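You operate a simulated robot arm through the tools that you are given. There is no shell and no other tool. Be economical: measure what you need, move in short steps, check, and stop when the job is done.

Carry out the task below with a simulated robot arm. There is one attempt and no reset: what you move stays moved.

TASK
Put the funnel from the top of the grey bench and the numbered block that says "1" from the top of the grey bench in the steel tray.
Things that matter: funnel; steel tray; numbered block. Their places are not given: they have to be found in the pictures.

It is judged by the outcome, as a careful person would: the job done as asked, and still so three seconds after it is handed in. It fails if anything else is knocked over, pushed out of place, dropped, spilled or broken.

THE ROBOT
A 7-joint arm with a two-finger parallel gripper, fixed in place. Base frame: the origin is at the foot of the arm, x ahead of it, y to its left, z up; the work surface is at about z = 0. Lengths are in mm, angles in degrees, forces in N, time in s.
With the tool pointing down near the work surface it reaches from about 220 to 580 mm from the base axis. Its first joint turns from -66.0 to 66.0 degrees. Payload 2.5 kg.
Tool frame: the origin (TCP) lies between the finger pads and is the grasp point; the fingertips stand 23 mm ahead of it; z points along the fingers, y is the line along which they close. The gripper opens to 94 mm. The fingers are 38 mm wide and 10 mm thick; the gripper's body (54 by 96 mm) begins 39 mm behind the TCP.
Orientation is that of the tool frame in the base frame, as a unit quaternion [x, y, z, w]. With the fingers straight down and closing along the base's y, the tool's x points along the base's -x, its y along +y and its z along -z.

THE INTERFACE
- The arm moves only by the tool drive_tool. Its argument "increments" is a list of rows, each a list of 3 entries, a list of its own where there are three numbers: the shift along the base's x, y, z in units of 150 mm (1.0 is 150 mm), then the turn, a rotation vector about the base's x, y, z in units of 120 degrees (1.0 is 120 degrees), then the finger opening in mm, from 0 to 94. In form: [[[x, y, z], [ax, ay, az], hand], ...]. A call has 1 to 10 rows; each row is the pose to reach, as a shift and turn from the pose commanded when the call began. A call with a number of a shift or a turn outside -1 to 1 is refused whole. A row lasts 0.2 s, in which the tool goes at most 50 mm and 8.6 degrees; a call with a longer step from one row to the next is refused whole, and so is a gripper value outside its range. A pose out of reach is approached as far as the arm can. The call stops where the force on the tool passes 40 N (or 10 N more than at its start, if that is more) or the arm is blocked; 0.2 s more then pass. The fingers move at their own pace (about 108 mm/s each) and stop on an object; they squeeze with about 32 N. The grip force told is the motor's: it shows also when the fingers shut on nothing. Time passes only in rows, and 0.2 s behind the last, so rows that repeat a pose let the fingers close. It gives the time, the measured TCP pose, the force on the tool (base axes), the opening and the grip force at its end, in the units of the frame above (readings bear some noise).
- Cameras (640 x 400 px; columns grow to the right, rows downward): "scene" is fixed at [89.1, -401.1, 551.2]; the picture's right is [0.94, -0.34, 0.00], its down [-0.21, -0.58, -0.78] and it looks along [0.27, 0.74, -0.62] (base axes); focal length 259 px, centre (320, 200). "wrist" rides on the gripper at [-39, 0, -44] in the tool frame; the picture's right is [0.00, -1.00, 0.00], its down [0.97, 0.00, -0.24] and it looks along [0.24, 0.00, 0.97] (tool axes); focal length 218 px, centre (320, 200).
- snapshot(camera): a new picture of that camera. No time passes.
- point_at(camera, pixels): for up to 12 pixels [column, row] of the newest picture of that camera ("zoom" is the newest enlarged one), the place [x, y, z] in the base frame of the surface seen there, good to about 3 mm, but the place of the scene camera against the robot may be out by one fixed shift of up to 25 mm in any direction. No time passes.
- inspect(camera, box): a new picture of the part [left, top, right, bottom] of that camera's present view, enlarged. No time passes.
- hand_in(): hands the job in; it is judged then, once.

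Work in short steps. Measure before you move; look again where a grasp or a placing could have gone wrong, and mend it. You have 60 turns and 26 pictures in all, the two below and enlarged ones among them. Open the gripper and draw the arm clear of the work before you hand the job in, unless the task says otherwise; then end with one line.

The tools are called as a command line: name --argument value ..., lists and objects as JSON in quotes. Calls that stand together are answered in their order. drive_tool: Moves the arm, as the interface text tells. Its arguments: {"type":"object","properties":{"increments":{"type":"array","items":{"type":"array"}}},"required":["increments"]} The other tools are called the same way: snapshot (camera) takes a picture; point_at (camera, pixels) gives the place of the surface under pixels of a picture; inspect (camera, box) takes an enlarged picture of a part of a camera's view; hand_in () hands the job in.

At the start:

```text
time_s: 0.0
tcp_pos: [370.7, 60.6, 319.7]
tool_rot: [0.0, 1.0, 0.0, 0.0]
ft_force: [-0.2, -1.1, 0.3]
gripper_width: 93.9
grip_force: 0.0
```

scene: 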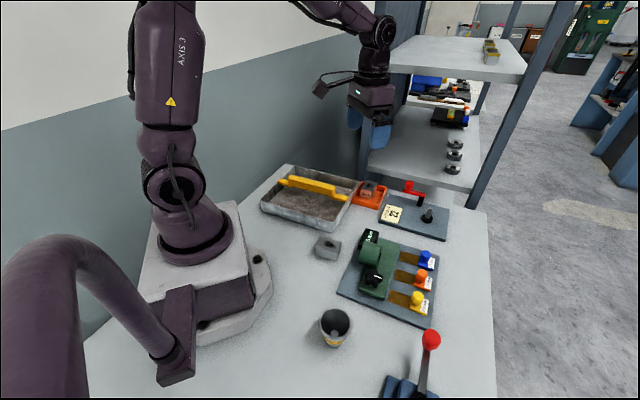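
wrist: 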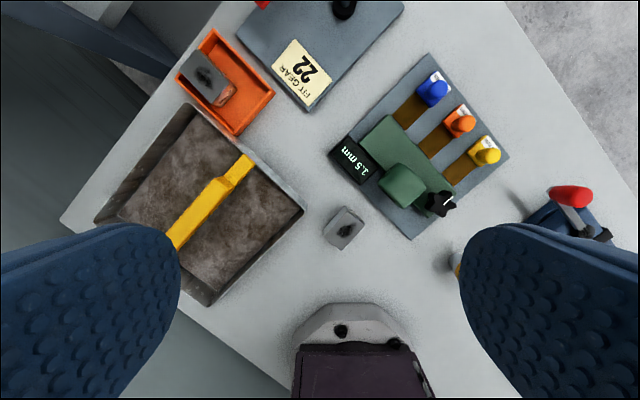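

The scene shows a block near (327,247), another block in the orange tray near (370,190), and a cup-like thing at (335,325). I'll enlarge these.

inspect --camera "scene" --box '[250, 150, 450, 275]'

inspect --camera "scene" --box '[270, 275, 430, 375]'

point_at --camera "scene" --pixels '[[327, 242], [325, 256], [335, 312], [335, 345], [321, 322], [350, 322], [262, 207], [340, 229], [290, 166], [360, 183], [310, 187], [335, 328]]'

point_at --camera "wrist" --pixels '[[342, 228], [210, 80], [305, 210], [188, 103], [100, 222], [210, 304], [455, 262], [212, 200], [160, 160], [240, 250]]'

```text
3.20 times, centred on (350, 212) of scene
```

zoom: 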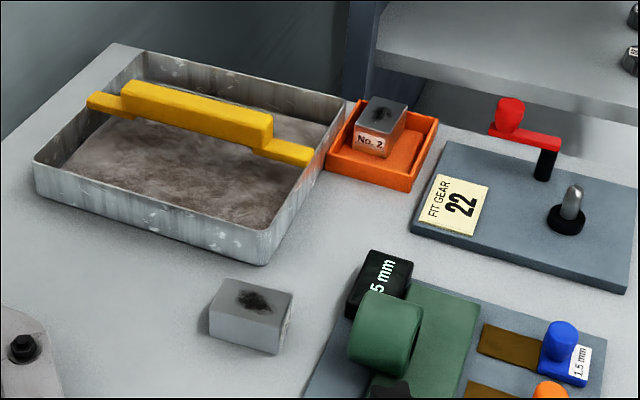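

```text
4.00 times, centred on (350, 325) of scene
```

zoom: 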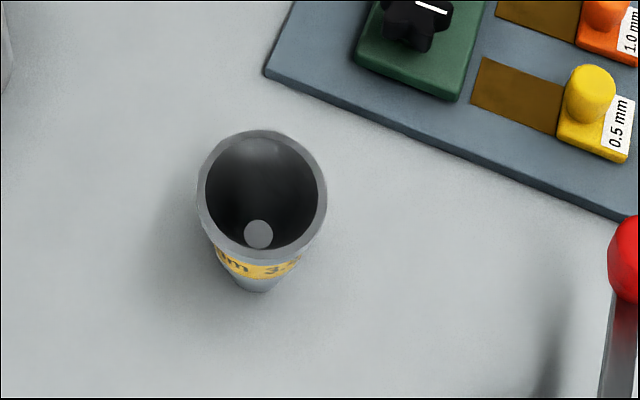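

```text
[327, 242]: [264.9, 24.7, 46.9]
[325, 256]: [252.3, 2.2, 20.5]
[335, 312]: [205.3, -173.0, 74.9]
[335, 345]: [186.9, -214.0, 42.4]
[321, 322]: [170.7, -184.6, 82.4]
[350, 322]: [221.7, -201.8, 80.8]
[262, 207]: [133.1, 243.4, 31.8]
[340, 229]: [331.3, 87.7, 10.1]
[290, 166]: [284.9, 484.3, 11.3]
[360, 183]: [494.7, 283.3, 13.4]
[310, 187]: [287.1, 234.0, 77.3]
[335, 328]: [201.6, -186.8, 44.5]
```

```text
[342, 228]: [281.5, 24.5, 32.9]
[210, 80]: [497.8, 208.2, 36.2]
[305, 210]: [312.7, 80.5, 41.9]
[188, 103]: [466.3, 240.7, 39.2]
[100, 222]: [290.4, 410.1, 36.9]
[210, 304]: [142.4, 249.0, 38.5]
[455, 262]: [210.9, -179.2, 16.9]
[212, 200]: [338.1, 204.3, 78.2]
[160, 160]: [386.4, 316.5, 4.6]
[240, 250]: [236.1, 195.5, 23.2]
```

The block in the orange tray reads "No. 2"; the bench block's label is hidden from the scene camera. I look at it and at the shelf top more closely.

inspect --camera "wrist" --box '[302, 200, 382, 250]'

inspect --camera "scene" --box '[410, 30, 538, 110]'

```text
8.00 times, centred on (342, 225) of wrist
```

zoom: 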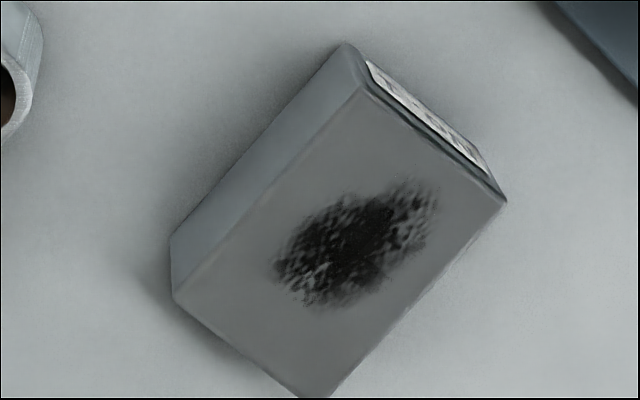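

```text
5.00 times, centred on (474, 70) of scene
```

zoom: 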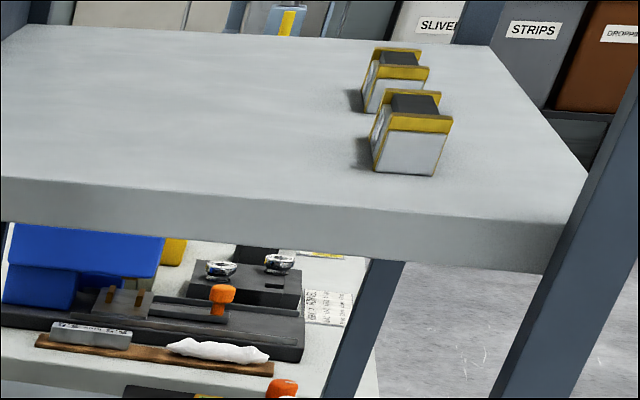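

Only one block is on the bench, with its label on the face towards +x,-y. I measure its top corners and the tray.

point_at --camera "wrist" --pixels '[[347.3, 211.2], [364, 225], [340.5, 248], [325, 236.5], [343, 231], [320, 245], [250, 160], [173, 248], [200, 220], [232, 185], [250, 220], [220, 250]]'

```text
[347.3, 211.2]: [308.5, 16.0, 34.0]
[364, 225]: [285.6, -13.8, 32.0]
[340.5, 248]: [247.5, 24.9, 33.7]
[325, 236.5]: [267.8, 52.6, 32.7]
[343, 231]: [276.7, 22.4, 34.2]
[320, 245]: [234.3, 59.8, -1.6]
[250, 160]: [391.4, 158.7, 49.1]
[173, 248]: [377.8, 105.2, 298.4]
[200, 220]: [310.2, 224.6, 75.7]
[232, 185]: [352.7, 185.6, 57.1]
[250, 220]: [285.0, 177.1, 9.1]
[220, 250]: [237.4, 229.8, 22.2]
```

Block centre is about (277,20), top z≈33, 37 mm wide along ~48°, 54 mm long. I turn −42° about z and come down above it.

drive_tool --increments '[[[-0.104, -0.045, -0.155], [0, 0, -0.0583], 80], [[-0.208, -0.089, -0.311], [0, 0, -0.1167], 80], [[-0.312, -0.134, -0.467], [0, 0, -0.175], 80], [[-0.416, -0.178, -0.622], [0, 0, -0.2333], 80], [[-0.52, -0.222, -0.778], [0, 0, -0.2917], 80], [[-0.625, -0.267, -0.933], [0, 0, -0.35], 80], [[-0.625, -0.267, -0.933], [0, 0, -0.35], 80]]'

snapshot --camera "wrist"

```text
time_s: 1.6
tcp_pos: [277.4, 21.7, 178.2]
tool_rot: [0.359, 0.933, 0.001, 0.0]
ft_force: [-1.2, -0.1, 0.3]
gripper_width: 79.9
grip_force: 0.0
```

```text
19 pictures are left
```

wrist: 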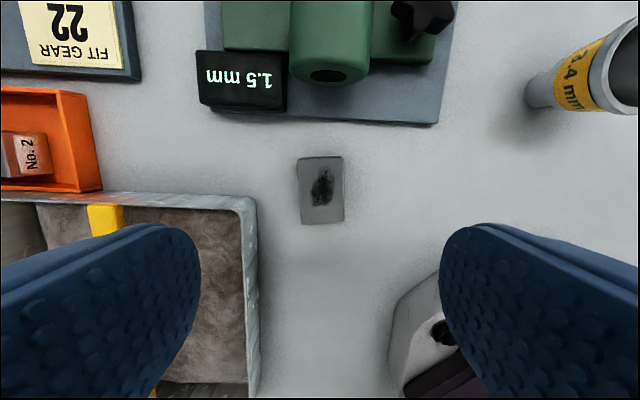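

Block top corners at (298,160),(341,157),(344,220),(302,224), near-aligned. I measure them plus the funnel.

point_at --camera "wrist" --pixels '[[300, 162], [340, 159], [342, 218], [304, 221], [321, 190], [525, 95], [535, 105], [588, 72], [598, 110], [320, 260], [220, 260], [256, 205]]'

```text
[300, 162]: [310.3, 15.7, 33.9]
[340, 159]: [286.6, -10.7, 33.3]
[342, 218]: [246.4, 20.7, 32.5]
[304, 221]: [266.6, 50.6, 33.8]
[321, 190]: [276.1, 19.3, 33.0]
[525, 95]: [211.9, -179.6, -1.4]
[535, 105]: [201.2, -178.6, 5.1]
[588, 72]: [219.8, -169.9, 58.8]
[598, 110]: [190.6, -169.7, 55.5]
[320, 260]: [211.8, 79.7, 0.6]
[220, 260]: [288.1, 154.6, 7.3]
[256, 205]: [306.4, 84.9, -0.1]
```

Centre is (277.5,19), short axis ≈51.5°. I correct +3.5° and descend.

drive_tool --increments '[[[0.003, -0.01, -0.2], [0, 0, 0.029], 70], [[0.003, -0.01, -0.4], [0, 0, 0.029], 70], [[0.003, -0.01, -0.6], [0, 0, 0.029], 70], [[0.003, -0.01, -0.75], [0, 0, 0.029], 70], [[0.003, -0.01, -0.9], [0, 0, 0.029], 70], [[0.003, -0.01, -1.0], [0, 0, 0.029], 70], [[0.003, -0.01, -1.0], [0, 0, 0.029], 70]]'

snapshot --camera "wrist"

```text
time_s: 3.2
tcp_pos: [279.1, 17.2, 28.4]
tool_rot: [0.33, 0.944, 0.0, 0.0]
ft_force: [-0.1, 0.0, 0.0]
gripper_width: 70.0
grip_force: 0.1
```

```text
18 pictures are left
```

wrist: 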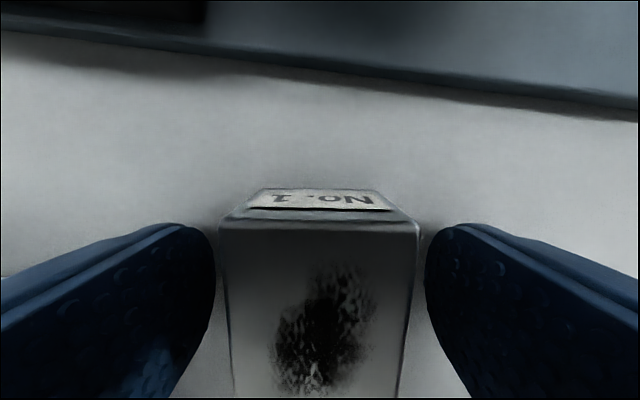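

"No. 1" is confirmed, and the block is centred between the fingers. I close and lift.

drive_tool --increments '[[[0, 0, 0], [0, 0, 0], 30], [[0, 0, 0], [0, 0, 0], 20], [[0, 0, 0], [0, 0, 0], 20], [[0, 0, 0.1], [0, 0, 0], 20], [[0, 0, 0.3], [0, 0, 0], 20], [[0, 0, 0.6], [0, 0, 0], 20], [[0, 0, 0.75], [0, 0, 0], 20]]'

```text
time_s: 4.8
tcp_pos: [276.3, 17.7, 141.6]
tool_rot: [0.33, 0.944, 0.0, 0.0]
ft_force: [0.3, 0.3, -4.0]
gripper_width: 40.0
grip_force: 31.7
```

Held (40 mm wide, about 4 N). I carry it over the near half of the tray, target about (295,165).

drive_tool --increments '[[[0.03, 0.24, 0], [0, 0, -0.01], 20], [[0.06, 0.49, 0], [0, 0, -0.02], 20], [[0.09, 0.73, 0], [0, 0, -0.03], 20], [[0.117, 0.973, 0], [0, 0, -0.045], 20], [[0.117, 0.973, 0], [0, 0, -0.045], 20]]'

snapshot --camera "wrist"

snapshot --camera "scene"

```text
time_s: 6.0
tcp_pos: [293.4, 165.1, 142.5]
tool_rot: [0.375, 0.927, 0.001, 0.0]
ft_force: [-0.2, -0.4, -4.6]
gripper_width: 39.9
grip_force: 32.0
```

```text
17 pictures are left
```

wrist: 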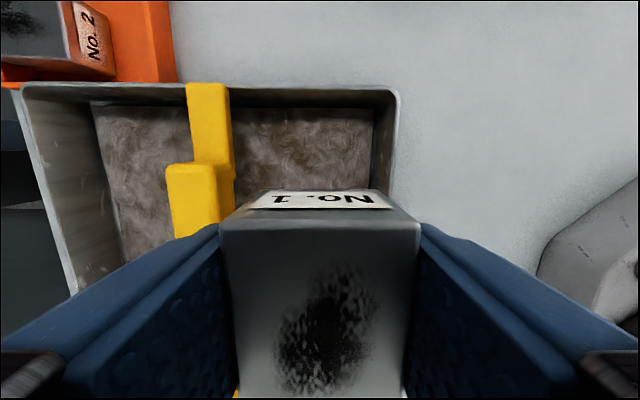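

```text
16 pictures are left
```

scene: 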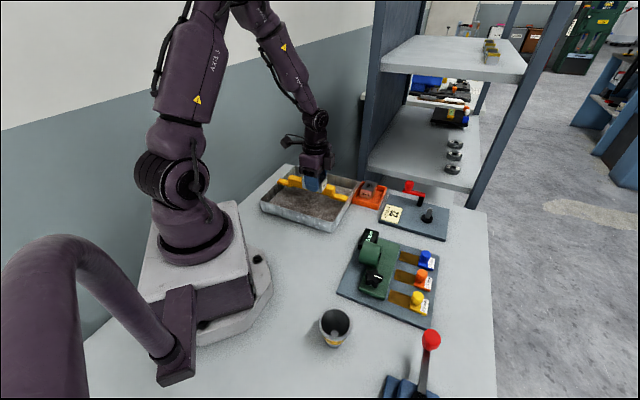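

The block hangs over the tray; I check the handle's right edge (≈(230,150), (235,190)), the near wall and the floor before lowering.

point_at --camera "wrist" --pixels '[[228, 110], [228, 180], [200, 190], [172, 190], [395, 100], [394, 180], [300, 140], [300, 170], [365, 140], [208, 120]]'

```text
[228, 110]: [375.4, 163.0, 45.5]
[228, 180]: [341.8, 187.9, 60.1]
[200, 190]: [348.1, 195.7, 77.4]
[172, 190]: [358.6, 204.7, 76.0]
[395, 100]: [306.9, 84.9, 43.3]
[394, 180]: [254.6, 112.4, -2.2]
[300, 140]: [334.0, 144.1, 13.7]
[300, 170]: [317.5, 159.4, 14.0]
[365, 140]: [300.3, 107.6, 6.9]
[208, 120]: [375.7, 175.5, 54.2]
```

Handle edge is 50 mm from the tool axis and the wall about 46 mm; floor z≈8–14. I shift 3 mm away from the handle and lower to z≈44.

drive_tool --increments '[[[-0.014, -0.014, -0.15], [0, 0, 0], 20], [[-0.014, -0.014, -0.3], [0, 0, 0], 20], [[-0.014, -0.014, -0.45], [0, 0, 0], 20], [[-0.014, -0.014, -0.58], [0, 0, 0], 20], [[-0.014, -0.014, -0.65], [0, 0, 0], 20], [[-0.014, -0.014, -0.65], [0, 0, 0], 20]]'

```text
time_s: 7.4
tcp_pos: [290.8, 161.0, 45.6]
tool_rot: [0.374, 0.927, 0.0, -0.001]
ft_force: [-0.4, -0.3, -3.6]
gripper_width: 39.8
grip_force: 31.9
```

drive_tool --increments '[[[0, 0, -0.015], [0, 0, 0], 20], [[0, 0, -0.03], [0, 0, 0], 20], [[0, 0, -0.03], [0, 0, 0], 20]]'

```text
time_s: 8.2
tcp_pos: [291.9, 162.1, 39.1]
tool_rot: [0.374, 0.928, 0.0, 0.001]
ft_force: [1.0, -0.5, -3.8]
gripper_width: 39.8
grip_force: 32.2
```

Still no contact; lowering a little more.

drive_tool --increments '[[[0, 0, -0.012], [0, 0, 0], 20], [[0, 0, -0.024], [0, 0, 0], 20], [[0, 0, -0.024], [0, 0, 0], 20]]'

```text
time_s: 9.0
tcp_pos: [291.9, 162.3, 36.9]
tool_rot: [0.374, 0.927, 0.0, 0.0]
ft_force: [-0.3, -0.4, -3.0]
gripper_width: 39.7
grip_force: 32.1
```

drive_tool --increments '[[[0, 0, -0.012], [0, 0, 0], 20], [[0, 0, -0.024], [0, 0, 0], 20], [[0, 0, -0.024], [0, 0, 0], 20]]'

inspect --camera "scene" --box '[250, 140, 394, 230]'

```text
time_s: 9.8
tcp_pos: [291.7, 162.1, 32.5]
tool_rot: [0.374, 0.928, 0.0, 0.0]
ft_force: [-3.9, -1.2, 15.8]
gripper_width: 39.5
grip_force: 32.3
```

```text
4.44 times, centred on (322, 185) of scene
```

zoom: 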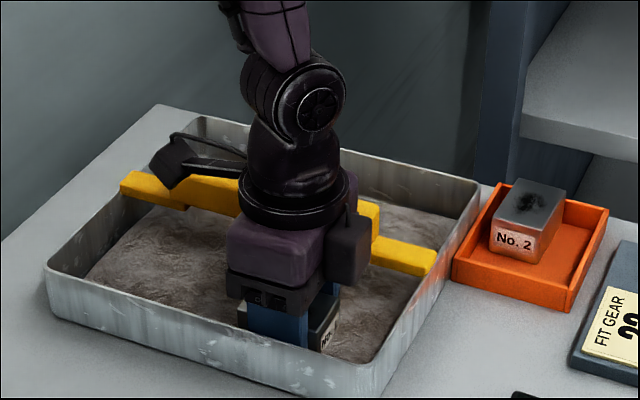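

Contact is felt (15.8 N up) and the block is on the tray floor. I ease off, open to 52 mm and rise straight up.

drive_tool --increments '[[[0, 0, 0.01], [0, 0, 0], 39], [[0, 0, 0.01], [0, 0, 0], 50], [[0, 0, 0.01], [0, 0, 0], 50], [[0, 0, 0.15], [0, 0, 0], 50], [[0, 0, 0.4], [0, 0, 0], 50], [[0, 0, 0.7], [0, 0, 0], 50], [[0, 0, 1.0], [0, 0, 0], 60], [[0, 0, 1.0], [0, 0, 0], 60]]'

snapshot --camera "wrist"

```text
time_s: 11.6
tcp_pos: [294.3, 162.2, 184.5]
tool_rot: [0.373, 0.928, 0.0, 0.0]
ft_force: [-0.1, 0.1, 0.3]
gripper_width: 60.2
grip_force: 0.0
```

```text
14 pictures are left
```

wrist: 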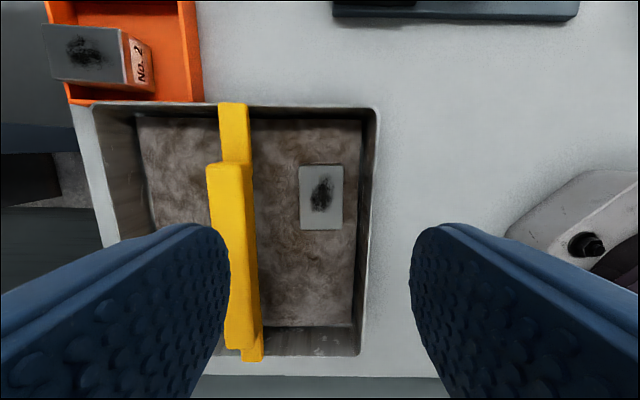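

Block sits in the tray. Now I travel towards the funnel at height 183.

drive_tool --increments '[[[-0.06, -0.25, 0], [0, 0, 0], 80], [[-0.12, -0.5, 0], [0, 0, 0], 80], [[-0.18, -0.75, 0], [0, 0, 0], 80], [[-0.24, -1.0, 0], [0, 0, 0], 80]]'

drive_tool --increments '[[[-0.06, -0.25, 0], [0, 0, 0], 80], [[-0.12, -0.5, 0], [0, 0, 0], 80], [[-0.18, -0.75, 0], [0, 0, 0], 80], [[-0.24, -1.0, 0], [0, 0, 0], 80], [[-0.24, -1.0, 0], [0, 0, 0], 80]]'

snapshot --camera "wrist"

```text
time_s: 12.6
tcp_pos: [261.0, 12.8, 183.9]
tool_rot: [0.374, 0.928, 0.0, 0.0]
ft_force: [-0.6, 1.1, -0.3]
gripper_width: 80.0
grip_force: 0.1
```

```text
time_s: 13.8
tcp_pos: [219.9, -135.9, 183.6]
tool_rot: [0.374, 0.928, 0.0, 0.0]
ft_force: [-0.1, 1.0, 0.1]
gripper_width: 79.9
grip_force: 0.1
```

```text
13 pictures are left
```

wrist: 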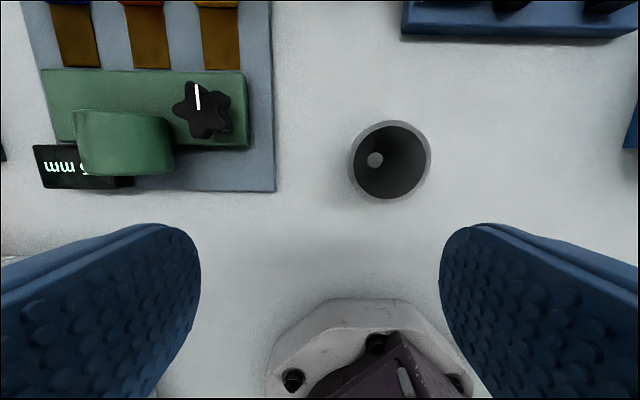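

Funnel rim spans (349–431, 120–202). Measure rim points.

point_at --camera "wrist" --pixels '[[351, 160], [429, 160], [390, 122], [390, 200], [374, 160], [362, 132], [418, 188], [352, 181], [320, 310]]'

```text
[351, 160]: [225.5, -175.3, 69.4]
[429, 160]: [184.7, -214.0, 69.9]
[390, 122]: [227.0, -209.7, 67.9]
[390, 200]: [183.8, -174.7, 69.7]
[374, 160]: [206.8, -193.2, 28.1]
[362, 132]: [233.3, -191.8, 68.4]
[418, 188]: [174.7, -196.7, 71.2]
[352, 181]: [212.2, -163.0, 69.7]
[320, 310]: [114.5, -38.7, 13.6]
```

Rim centre (205,−194), z≈70, diameter ≈57. I move over it, check, and go down to TCP z≈60.

drive_tool --increments '[[[-0.05, -0.19, 0], [0, 0, 0], 84], [[-0.106, -0.38, 0], [0, 0, 0], 84], [[-0.106, -0.38, -0.2], [0, 0, 0], 84], [[-0.106, -0.38, -0.35], [0, 0, 0], 84], [[-0.106, -0.38, -0.45], [0, 0, 0], 84], [[-0.106, -0.38, -0.45], [0, 0, 0], 84]]'

snapshot --camera "wrist"

```text
time_s: 15.2
tcp_pos: [205.1, -194.3, 115.2]
tool_rot: [0.373, 0.928, 0.0, -0.001]
ft_force: [-0.1, 0.2, -0.1]
gripper_width: 83.9
grip_force: 0.0
```

```text
12 pictures are left
```

wrist: 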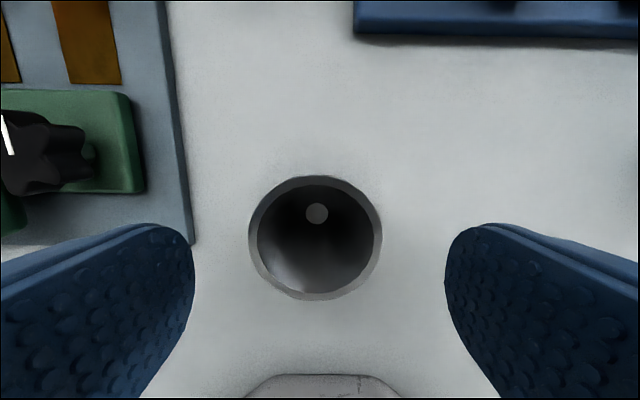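

Centred (rim 249–382). Descend and close.

drive_tool --increments '[[[0, 0, -0.15], [0, 0, 0], 84], [[0, 0, -0.27], [0, 0, 0], 84], [[0, 0, -0.37], [0, 0, 0], 84], [[0, 0, -0.37], [0, 0, 0], 70], [[0, 0, -0.37], [0, 0, 0], 50], [[0, 0, -0.37], [0, 0, 0], 45], [[0, 0, -0.37], [0, 0, 0], 45]]'

snapshot --camera "wrist"

```text
time_s: 16.8
tcp_pos: [204.0, -195.1, 58.8]
tool_rot: [0.374, 0.928, 0.0, 0.0]
ft_force: [-0.1, -0.6, 0.1]
gripper_width: 58.2
grip_force: 31.9
```

```text
11 pictures are left
```

wrist: 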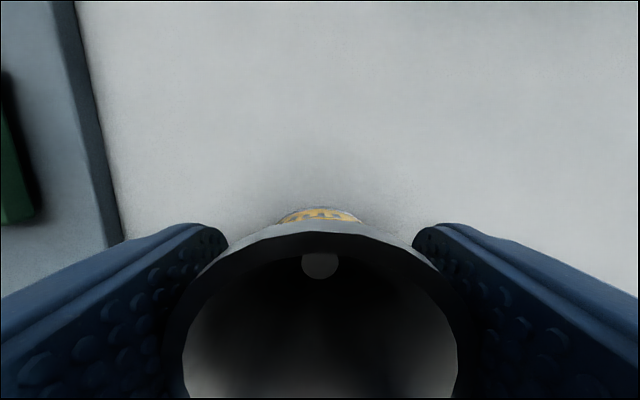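

Gripped at 58 mm. Lift.

drive_tool --increments '[[[0, 0, 0.05], [0, 0, 0], 45], [[0, 0, 0.15], [0, 0, 0], 45], [[0, 0, 0.4], [0, 0, 0], 45], [[0, 0, 0.7], [0, 0, 0], 45], [[0, 0, 1.0], [0, 0, 0], 45], [[0, 0, 1.0], [0, 0, 0], 45]]'

inspect --camera "scene" --box '[220, 200, 460, 350]'

```text
time_s: 18.2
tcp_pos: [207.4, -193.0, 210.4]
tool_rot: [0.374, 0.928, 0.0, 0.0]
ft_force: [0.4, -0.5, -1.6]
gripper_width: 58.3
grip_force: 32.1
```

```text
2.67 times, centred on (340, 275) of scene
```

zoom: 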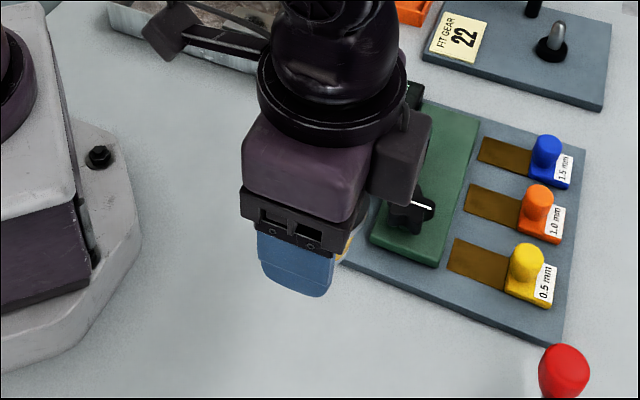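

The funnel's spout isn't visible below the fingers; it may have tilted in the grip. I check the wrist view.

snapshot --camera "wrist"

```text
9 pictures are left
```

wrist: 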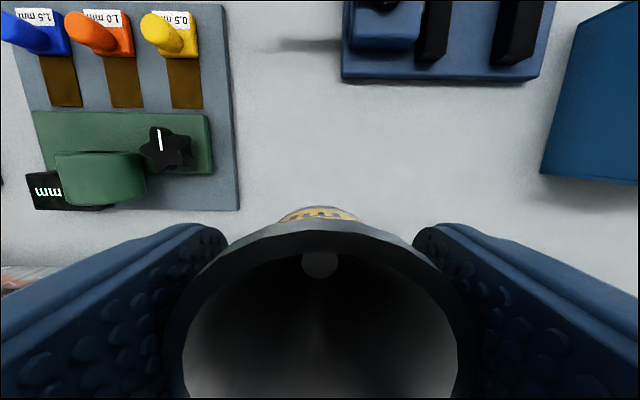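

The funnel sits upright in the grip as before; the near finger just hides it from the scene camera. I carry it at z 210 to the free part of the tray's near half, target (228.6, 228.6).

drive_tool --increments '[[[0.067, 0.233, 0], [0, 0, 0], 45], [[0.133, 0.467, 0], [0, 0, 0], 45], [[0.2, 0.7, 0], [0, 0, 0], 45], [[0.267, 0.933, 0], [0, 0, 0], 45]]'

drive_tool --increments '[[[0.042, 0.236, 0], [0, 0, 0], 45], [[0.083, 0.471, 0], [0, 0, 0], 45], [[0.125, 0.707, 0], [0, 0, 0], 45], [[0.167, 0.943, 0], [0, 0, 0], 45]]'

drive_tool --increments '[[[-0.069, 0.236, 0], [0, 0, 0], 45], [[-0.138, 0.471, 0], [0, 0, 0], 45], [[-0.207, 0.707, 0], [0, 0, 0], 45], [[-0.276, 0.942, 0], [0, 0, 0], 45], [[-0.276, 0.942, 0], [0, 0, 0], 45]]'

snapshot --camera "wrist"

```text
time_s: 19.2
tcp_pos: [243.9, -53.0, 208.6]
tool_rot: [0.374, 0.927, -0.001, 0.0]
ft_force: [0.4, -0.9, -1.0]
gripper_width: 58.3
grip_force: 32.2
```

```text
time_s: 20.2
tcp_pos: [270.1, 85.5, 209.3]
tool_rot: [0.375, 0.927, -0.001, 0.0]
ft_force: [0.3, 0.1, -2.2]
gripper_width: 58.3
grip_force: 32.2
```

```text
time_s: 21.4
tcp_pos: [227.6, 230.0, 209.8]
tool_rot: [0.374, 0.927, 0.0, 0.0]
ft_force: [-0.9, -0.6, -1.4]
gripper_width: 58.1
grip_force: 32.2
```

```text
8 pictures are left
```

wrist: 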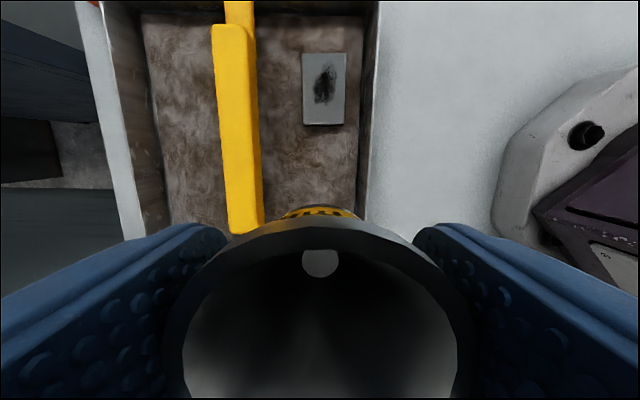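

I check the lateral clearances here.

point_at --camera "wrist" --pixels '[[372, 150], [366, 200], [354, 170], [262, 150], [263, 200], [245, 225], [325, 122], [300, 190]]'

```text
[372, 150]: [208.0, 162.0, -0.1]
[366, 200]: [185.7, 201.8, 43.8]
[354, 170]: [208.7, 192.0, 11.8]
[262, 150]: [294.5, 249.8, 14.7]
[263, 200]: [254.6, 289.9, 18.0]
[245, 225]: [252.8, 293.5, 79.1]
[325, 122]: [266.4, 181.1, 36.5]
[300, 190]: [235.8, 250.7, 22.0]
```

Clearances: wall −49, handle edge +52, block edge 60 mm away. I lower to z≈72.

drive_tool --increments '[[[0, 0, -0.25], [0, 0, 0], 45], [[0, 0, -0.5], [0, 0, 0], 45], [[0, 0, -0.7], [0, 0, 0], 45], [[0, 0, -0.85], [0, 0, 0], 45], [[0, 0, -0.92], [0, 0, 0], 45], [[0, 0, -0.92], [0, 0, 0], 45]]'

drive_tool --increments '[[[0, 0, -0.012], [0, 0, 0], 45], [[0, 0, -0.025], [0, 0, 0], 45], [[0, 0, -0.025], [0, 0, 0], 45]]'

```text
time_s: 22.8
tcp_pos: [228.0, 227.3, 70.9]
tool_rot: [0.374, 0.927, 0.0, 0.001]
ft_force: [-0.1, -0.2, -1.5]
gripper_width: 58.2
grip_force: 31.9
```

```text
time_s: 23.6
tcp_pos: [229.0, 228.9, 67.8]
tool_rot: [0.374, 0.928, 0.001, 0.0]
ft_force: [0.2, -0.7, -1.1]
gripper_width: 58.0
grip_force: 32.2
```

drive_tool --increments '[[[0, 0, -0.01], [0, 0, 0], 45], [[0, 0, -0.018], [0, 0, 0], 45], [[0, 0, -0.018], [0, 0, 0], 45]]'

```text
time_s: 24.4
tcp_pos: [228.5, 228.6, 65.1]
tool_rot: [0.374, 0.927, 0.0, 0.0]
ft_force: [0.0, -0.1, -1.4]
gripper_width: 58.1
grip_force: 32.4
```

drive_tool --increments '[[[0, 0, -0.008], [0, 0, 0], 45], [[0, 0, -0.014], [0, 0, 0], 45], [[0, 0, -0.014], [0, 0, 0], 45]]'

```text
time_s: 25.2
tcp_pos: [228.3, 228.3, 63.2]
tool_rot: [0.374, 0.927, 0.0, 0.0]
ft_force: [-0.7, 0.0, -2.1]
gripper_width: 58.0
grip_force: 31.9
```

drive_tool --increments '[[[0, 0, -0.008], [0, 0, 0], 45], [[0, 0, -0.014], [0, 0, 0], 45], [[0, 0, -0.014], [0, 0, 0], 45]]'

```text
time_s: 26.1
tcp_pos: [229.4, 229.1, 62.3]
tool_rot: [0.374, 0.927, 0.0, 0.0]
ft_force: [-1.9, -2.1, 7.3]
gripper_width: 57.9
grip_force: 32.6
stopped in row 3: the force on the tool passed its limit (the readings are from after the stop); the commanded pose is now the measured one
```

Contact with the tray floor. I open to 67 mm and rise straight.

drive_tool --increments '[[[0, 0, 0], [0, 0, 0], 58], [[0, 0, 0], [0, 0, 0], 62], [[0, 0, 0], [0, 0, 0], 67], [[0, 0, 0], [0, 0, 0], 67], [[0, 0, 0.15], [0, 0, 0], 67], [[0, 0, 0.4], [0, 0, 0], 67], [[0, 0, 0.7], [0, 0, 0], 67], [[0, 0, 1.0], [0, 0, 0], 67], [[0, 0, 1.0], [0, 0, 0], 67]]'

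snapshot --camera "wrist"

```text
time_s: 28.1
tcp_pos: [228.7, 230.3, 210.9]
tool_rot: [0.374, 0.927, 0.0, 0.0]
ft_force: [-0.2, 0.7, 0.7]
gripper_width: 67.0
grip_force: 0.1
```

```text
7 pictures are left
```

wrist: 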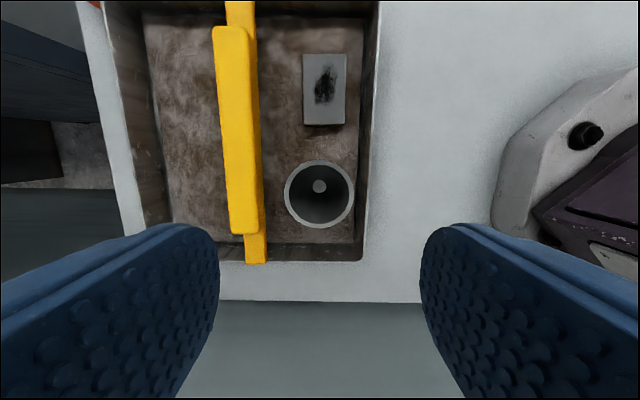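

The funnel stands upright in the tray beside the block. I draw the arm away and check with the scene camera.

drive_tool --increments '[[[0.1, -0.2, 0.15], [0, 0, 0], 80], [[0.2, -0.4, 0.3], [0, 0, 0], 80], [[0.3, -0.6, 0.5], [0, 0, 0], 80], [[0.45, -0.8, 0.65], [0, 0, 0], 80], [[0.6, -1.0, 0.8], [0, 0, 0], 80], [[0.6, -1.0, 0.8], [0, 0, 0], 80]]'

snapshot --camera "scene"

```text
time_s: 29.5
tcp_pos: [321.3, 79.6, 329.1]
tool_rot: [0.374, 0.928, -0.001, -0.001]
ft_force: [-0.8, -0.8, -0.4]
gripper_width: 80.0
grip_force: 0.1
```

```text
6 pictures are left
```

scene: 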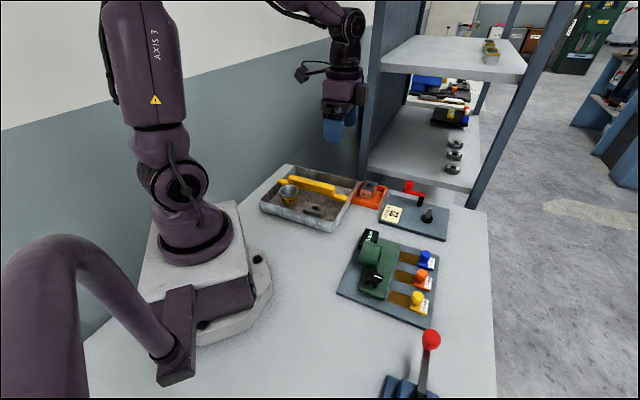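

Both are in the tray, nothing else looks moved, and the arm is clear, so I hand it in.

hand_in

```text
The job is handed in.
```

The funnel and the block marked "No. 1" are in the steel tray; nothing else looked moved in the last picture, and the arm was clear and open when I handed in.
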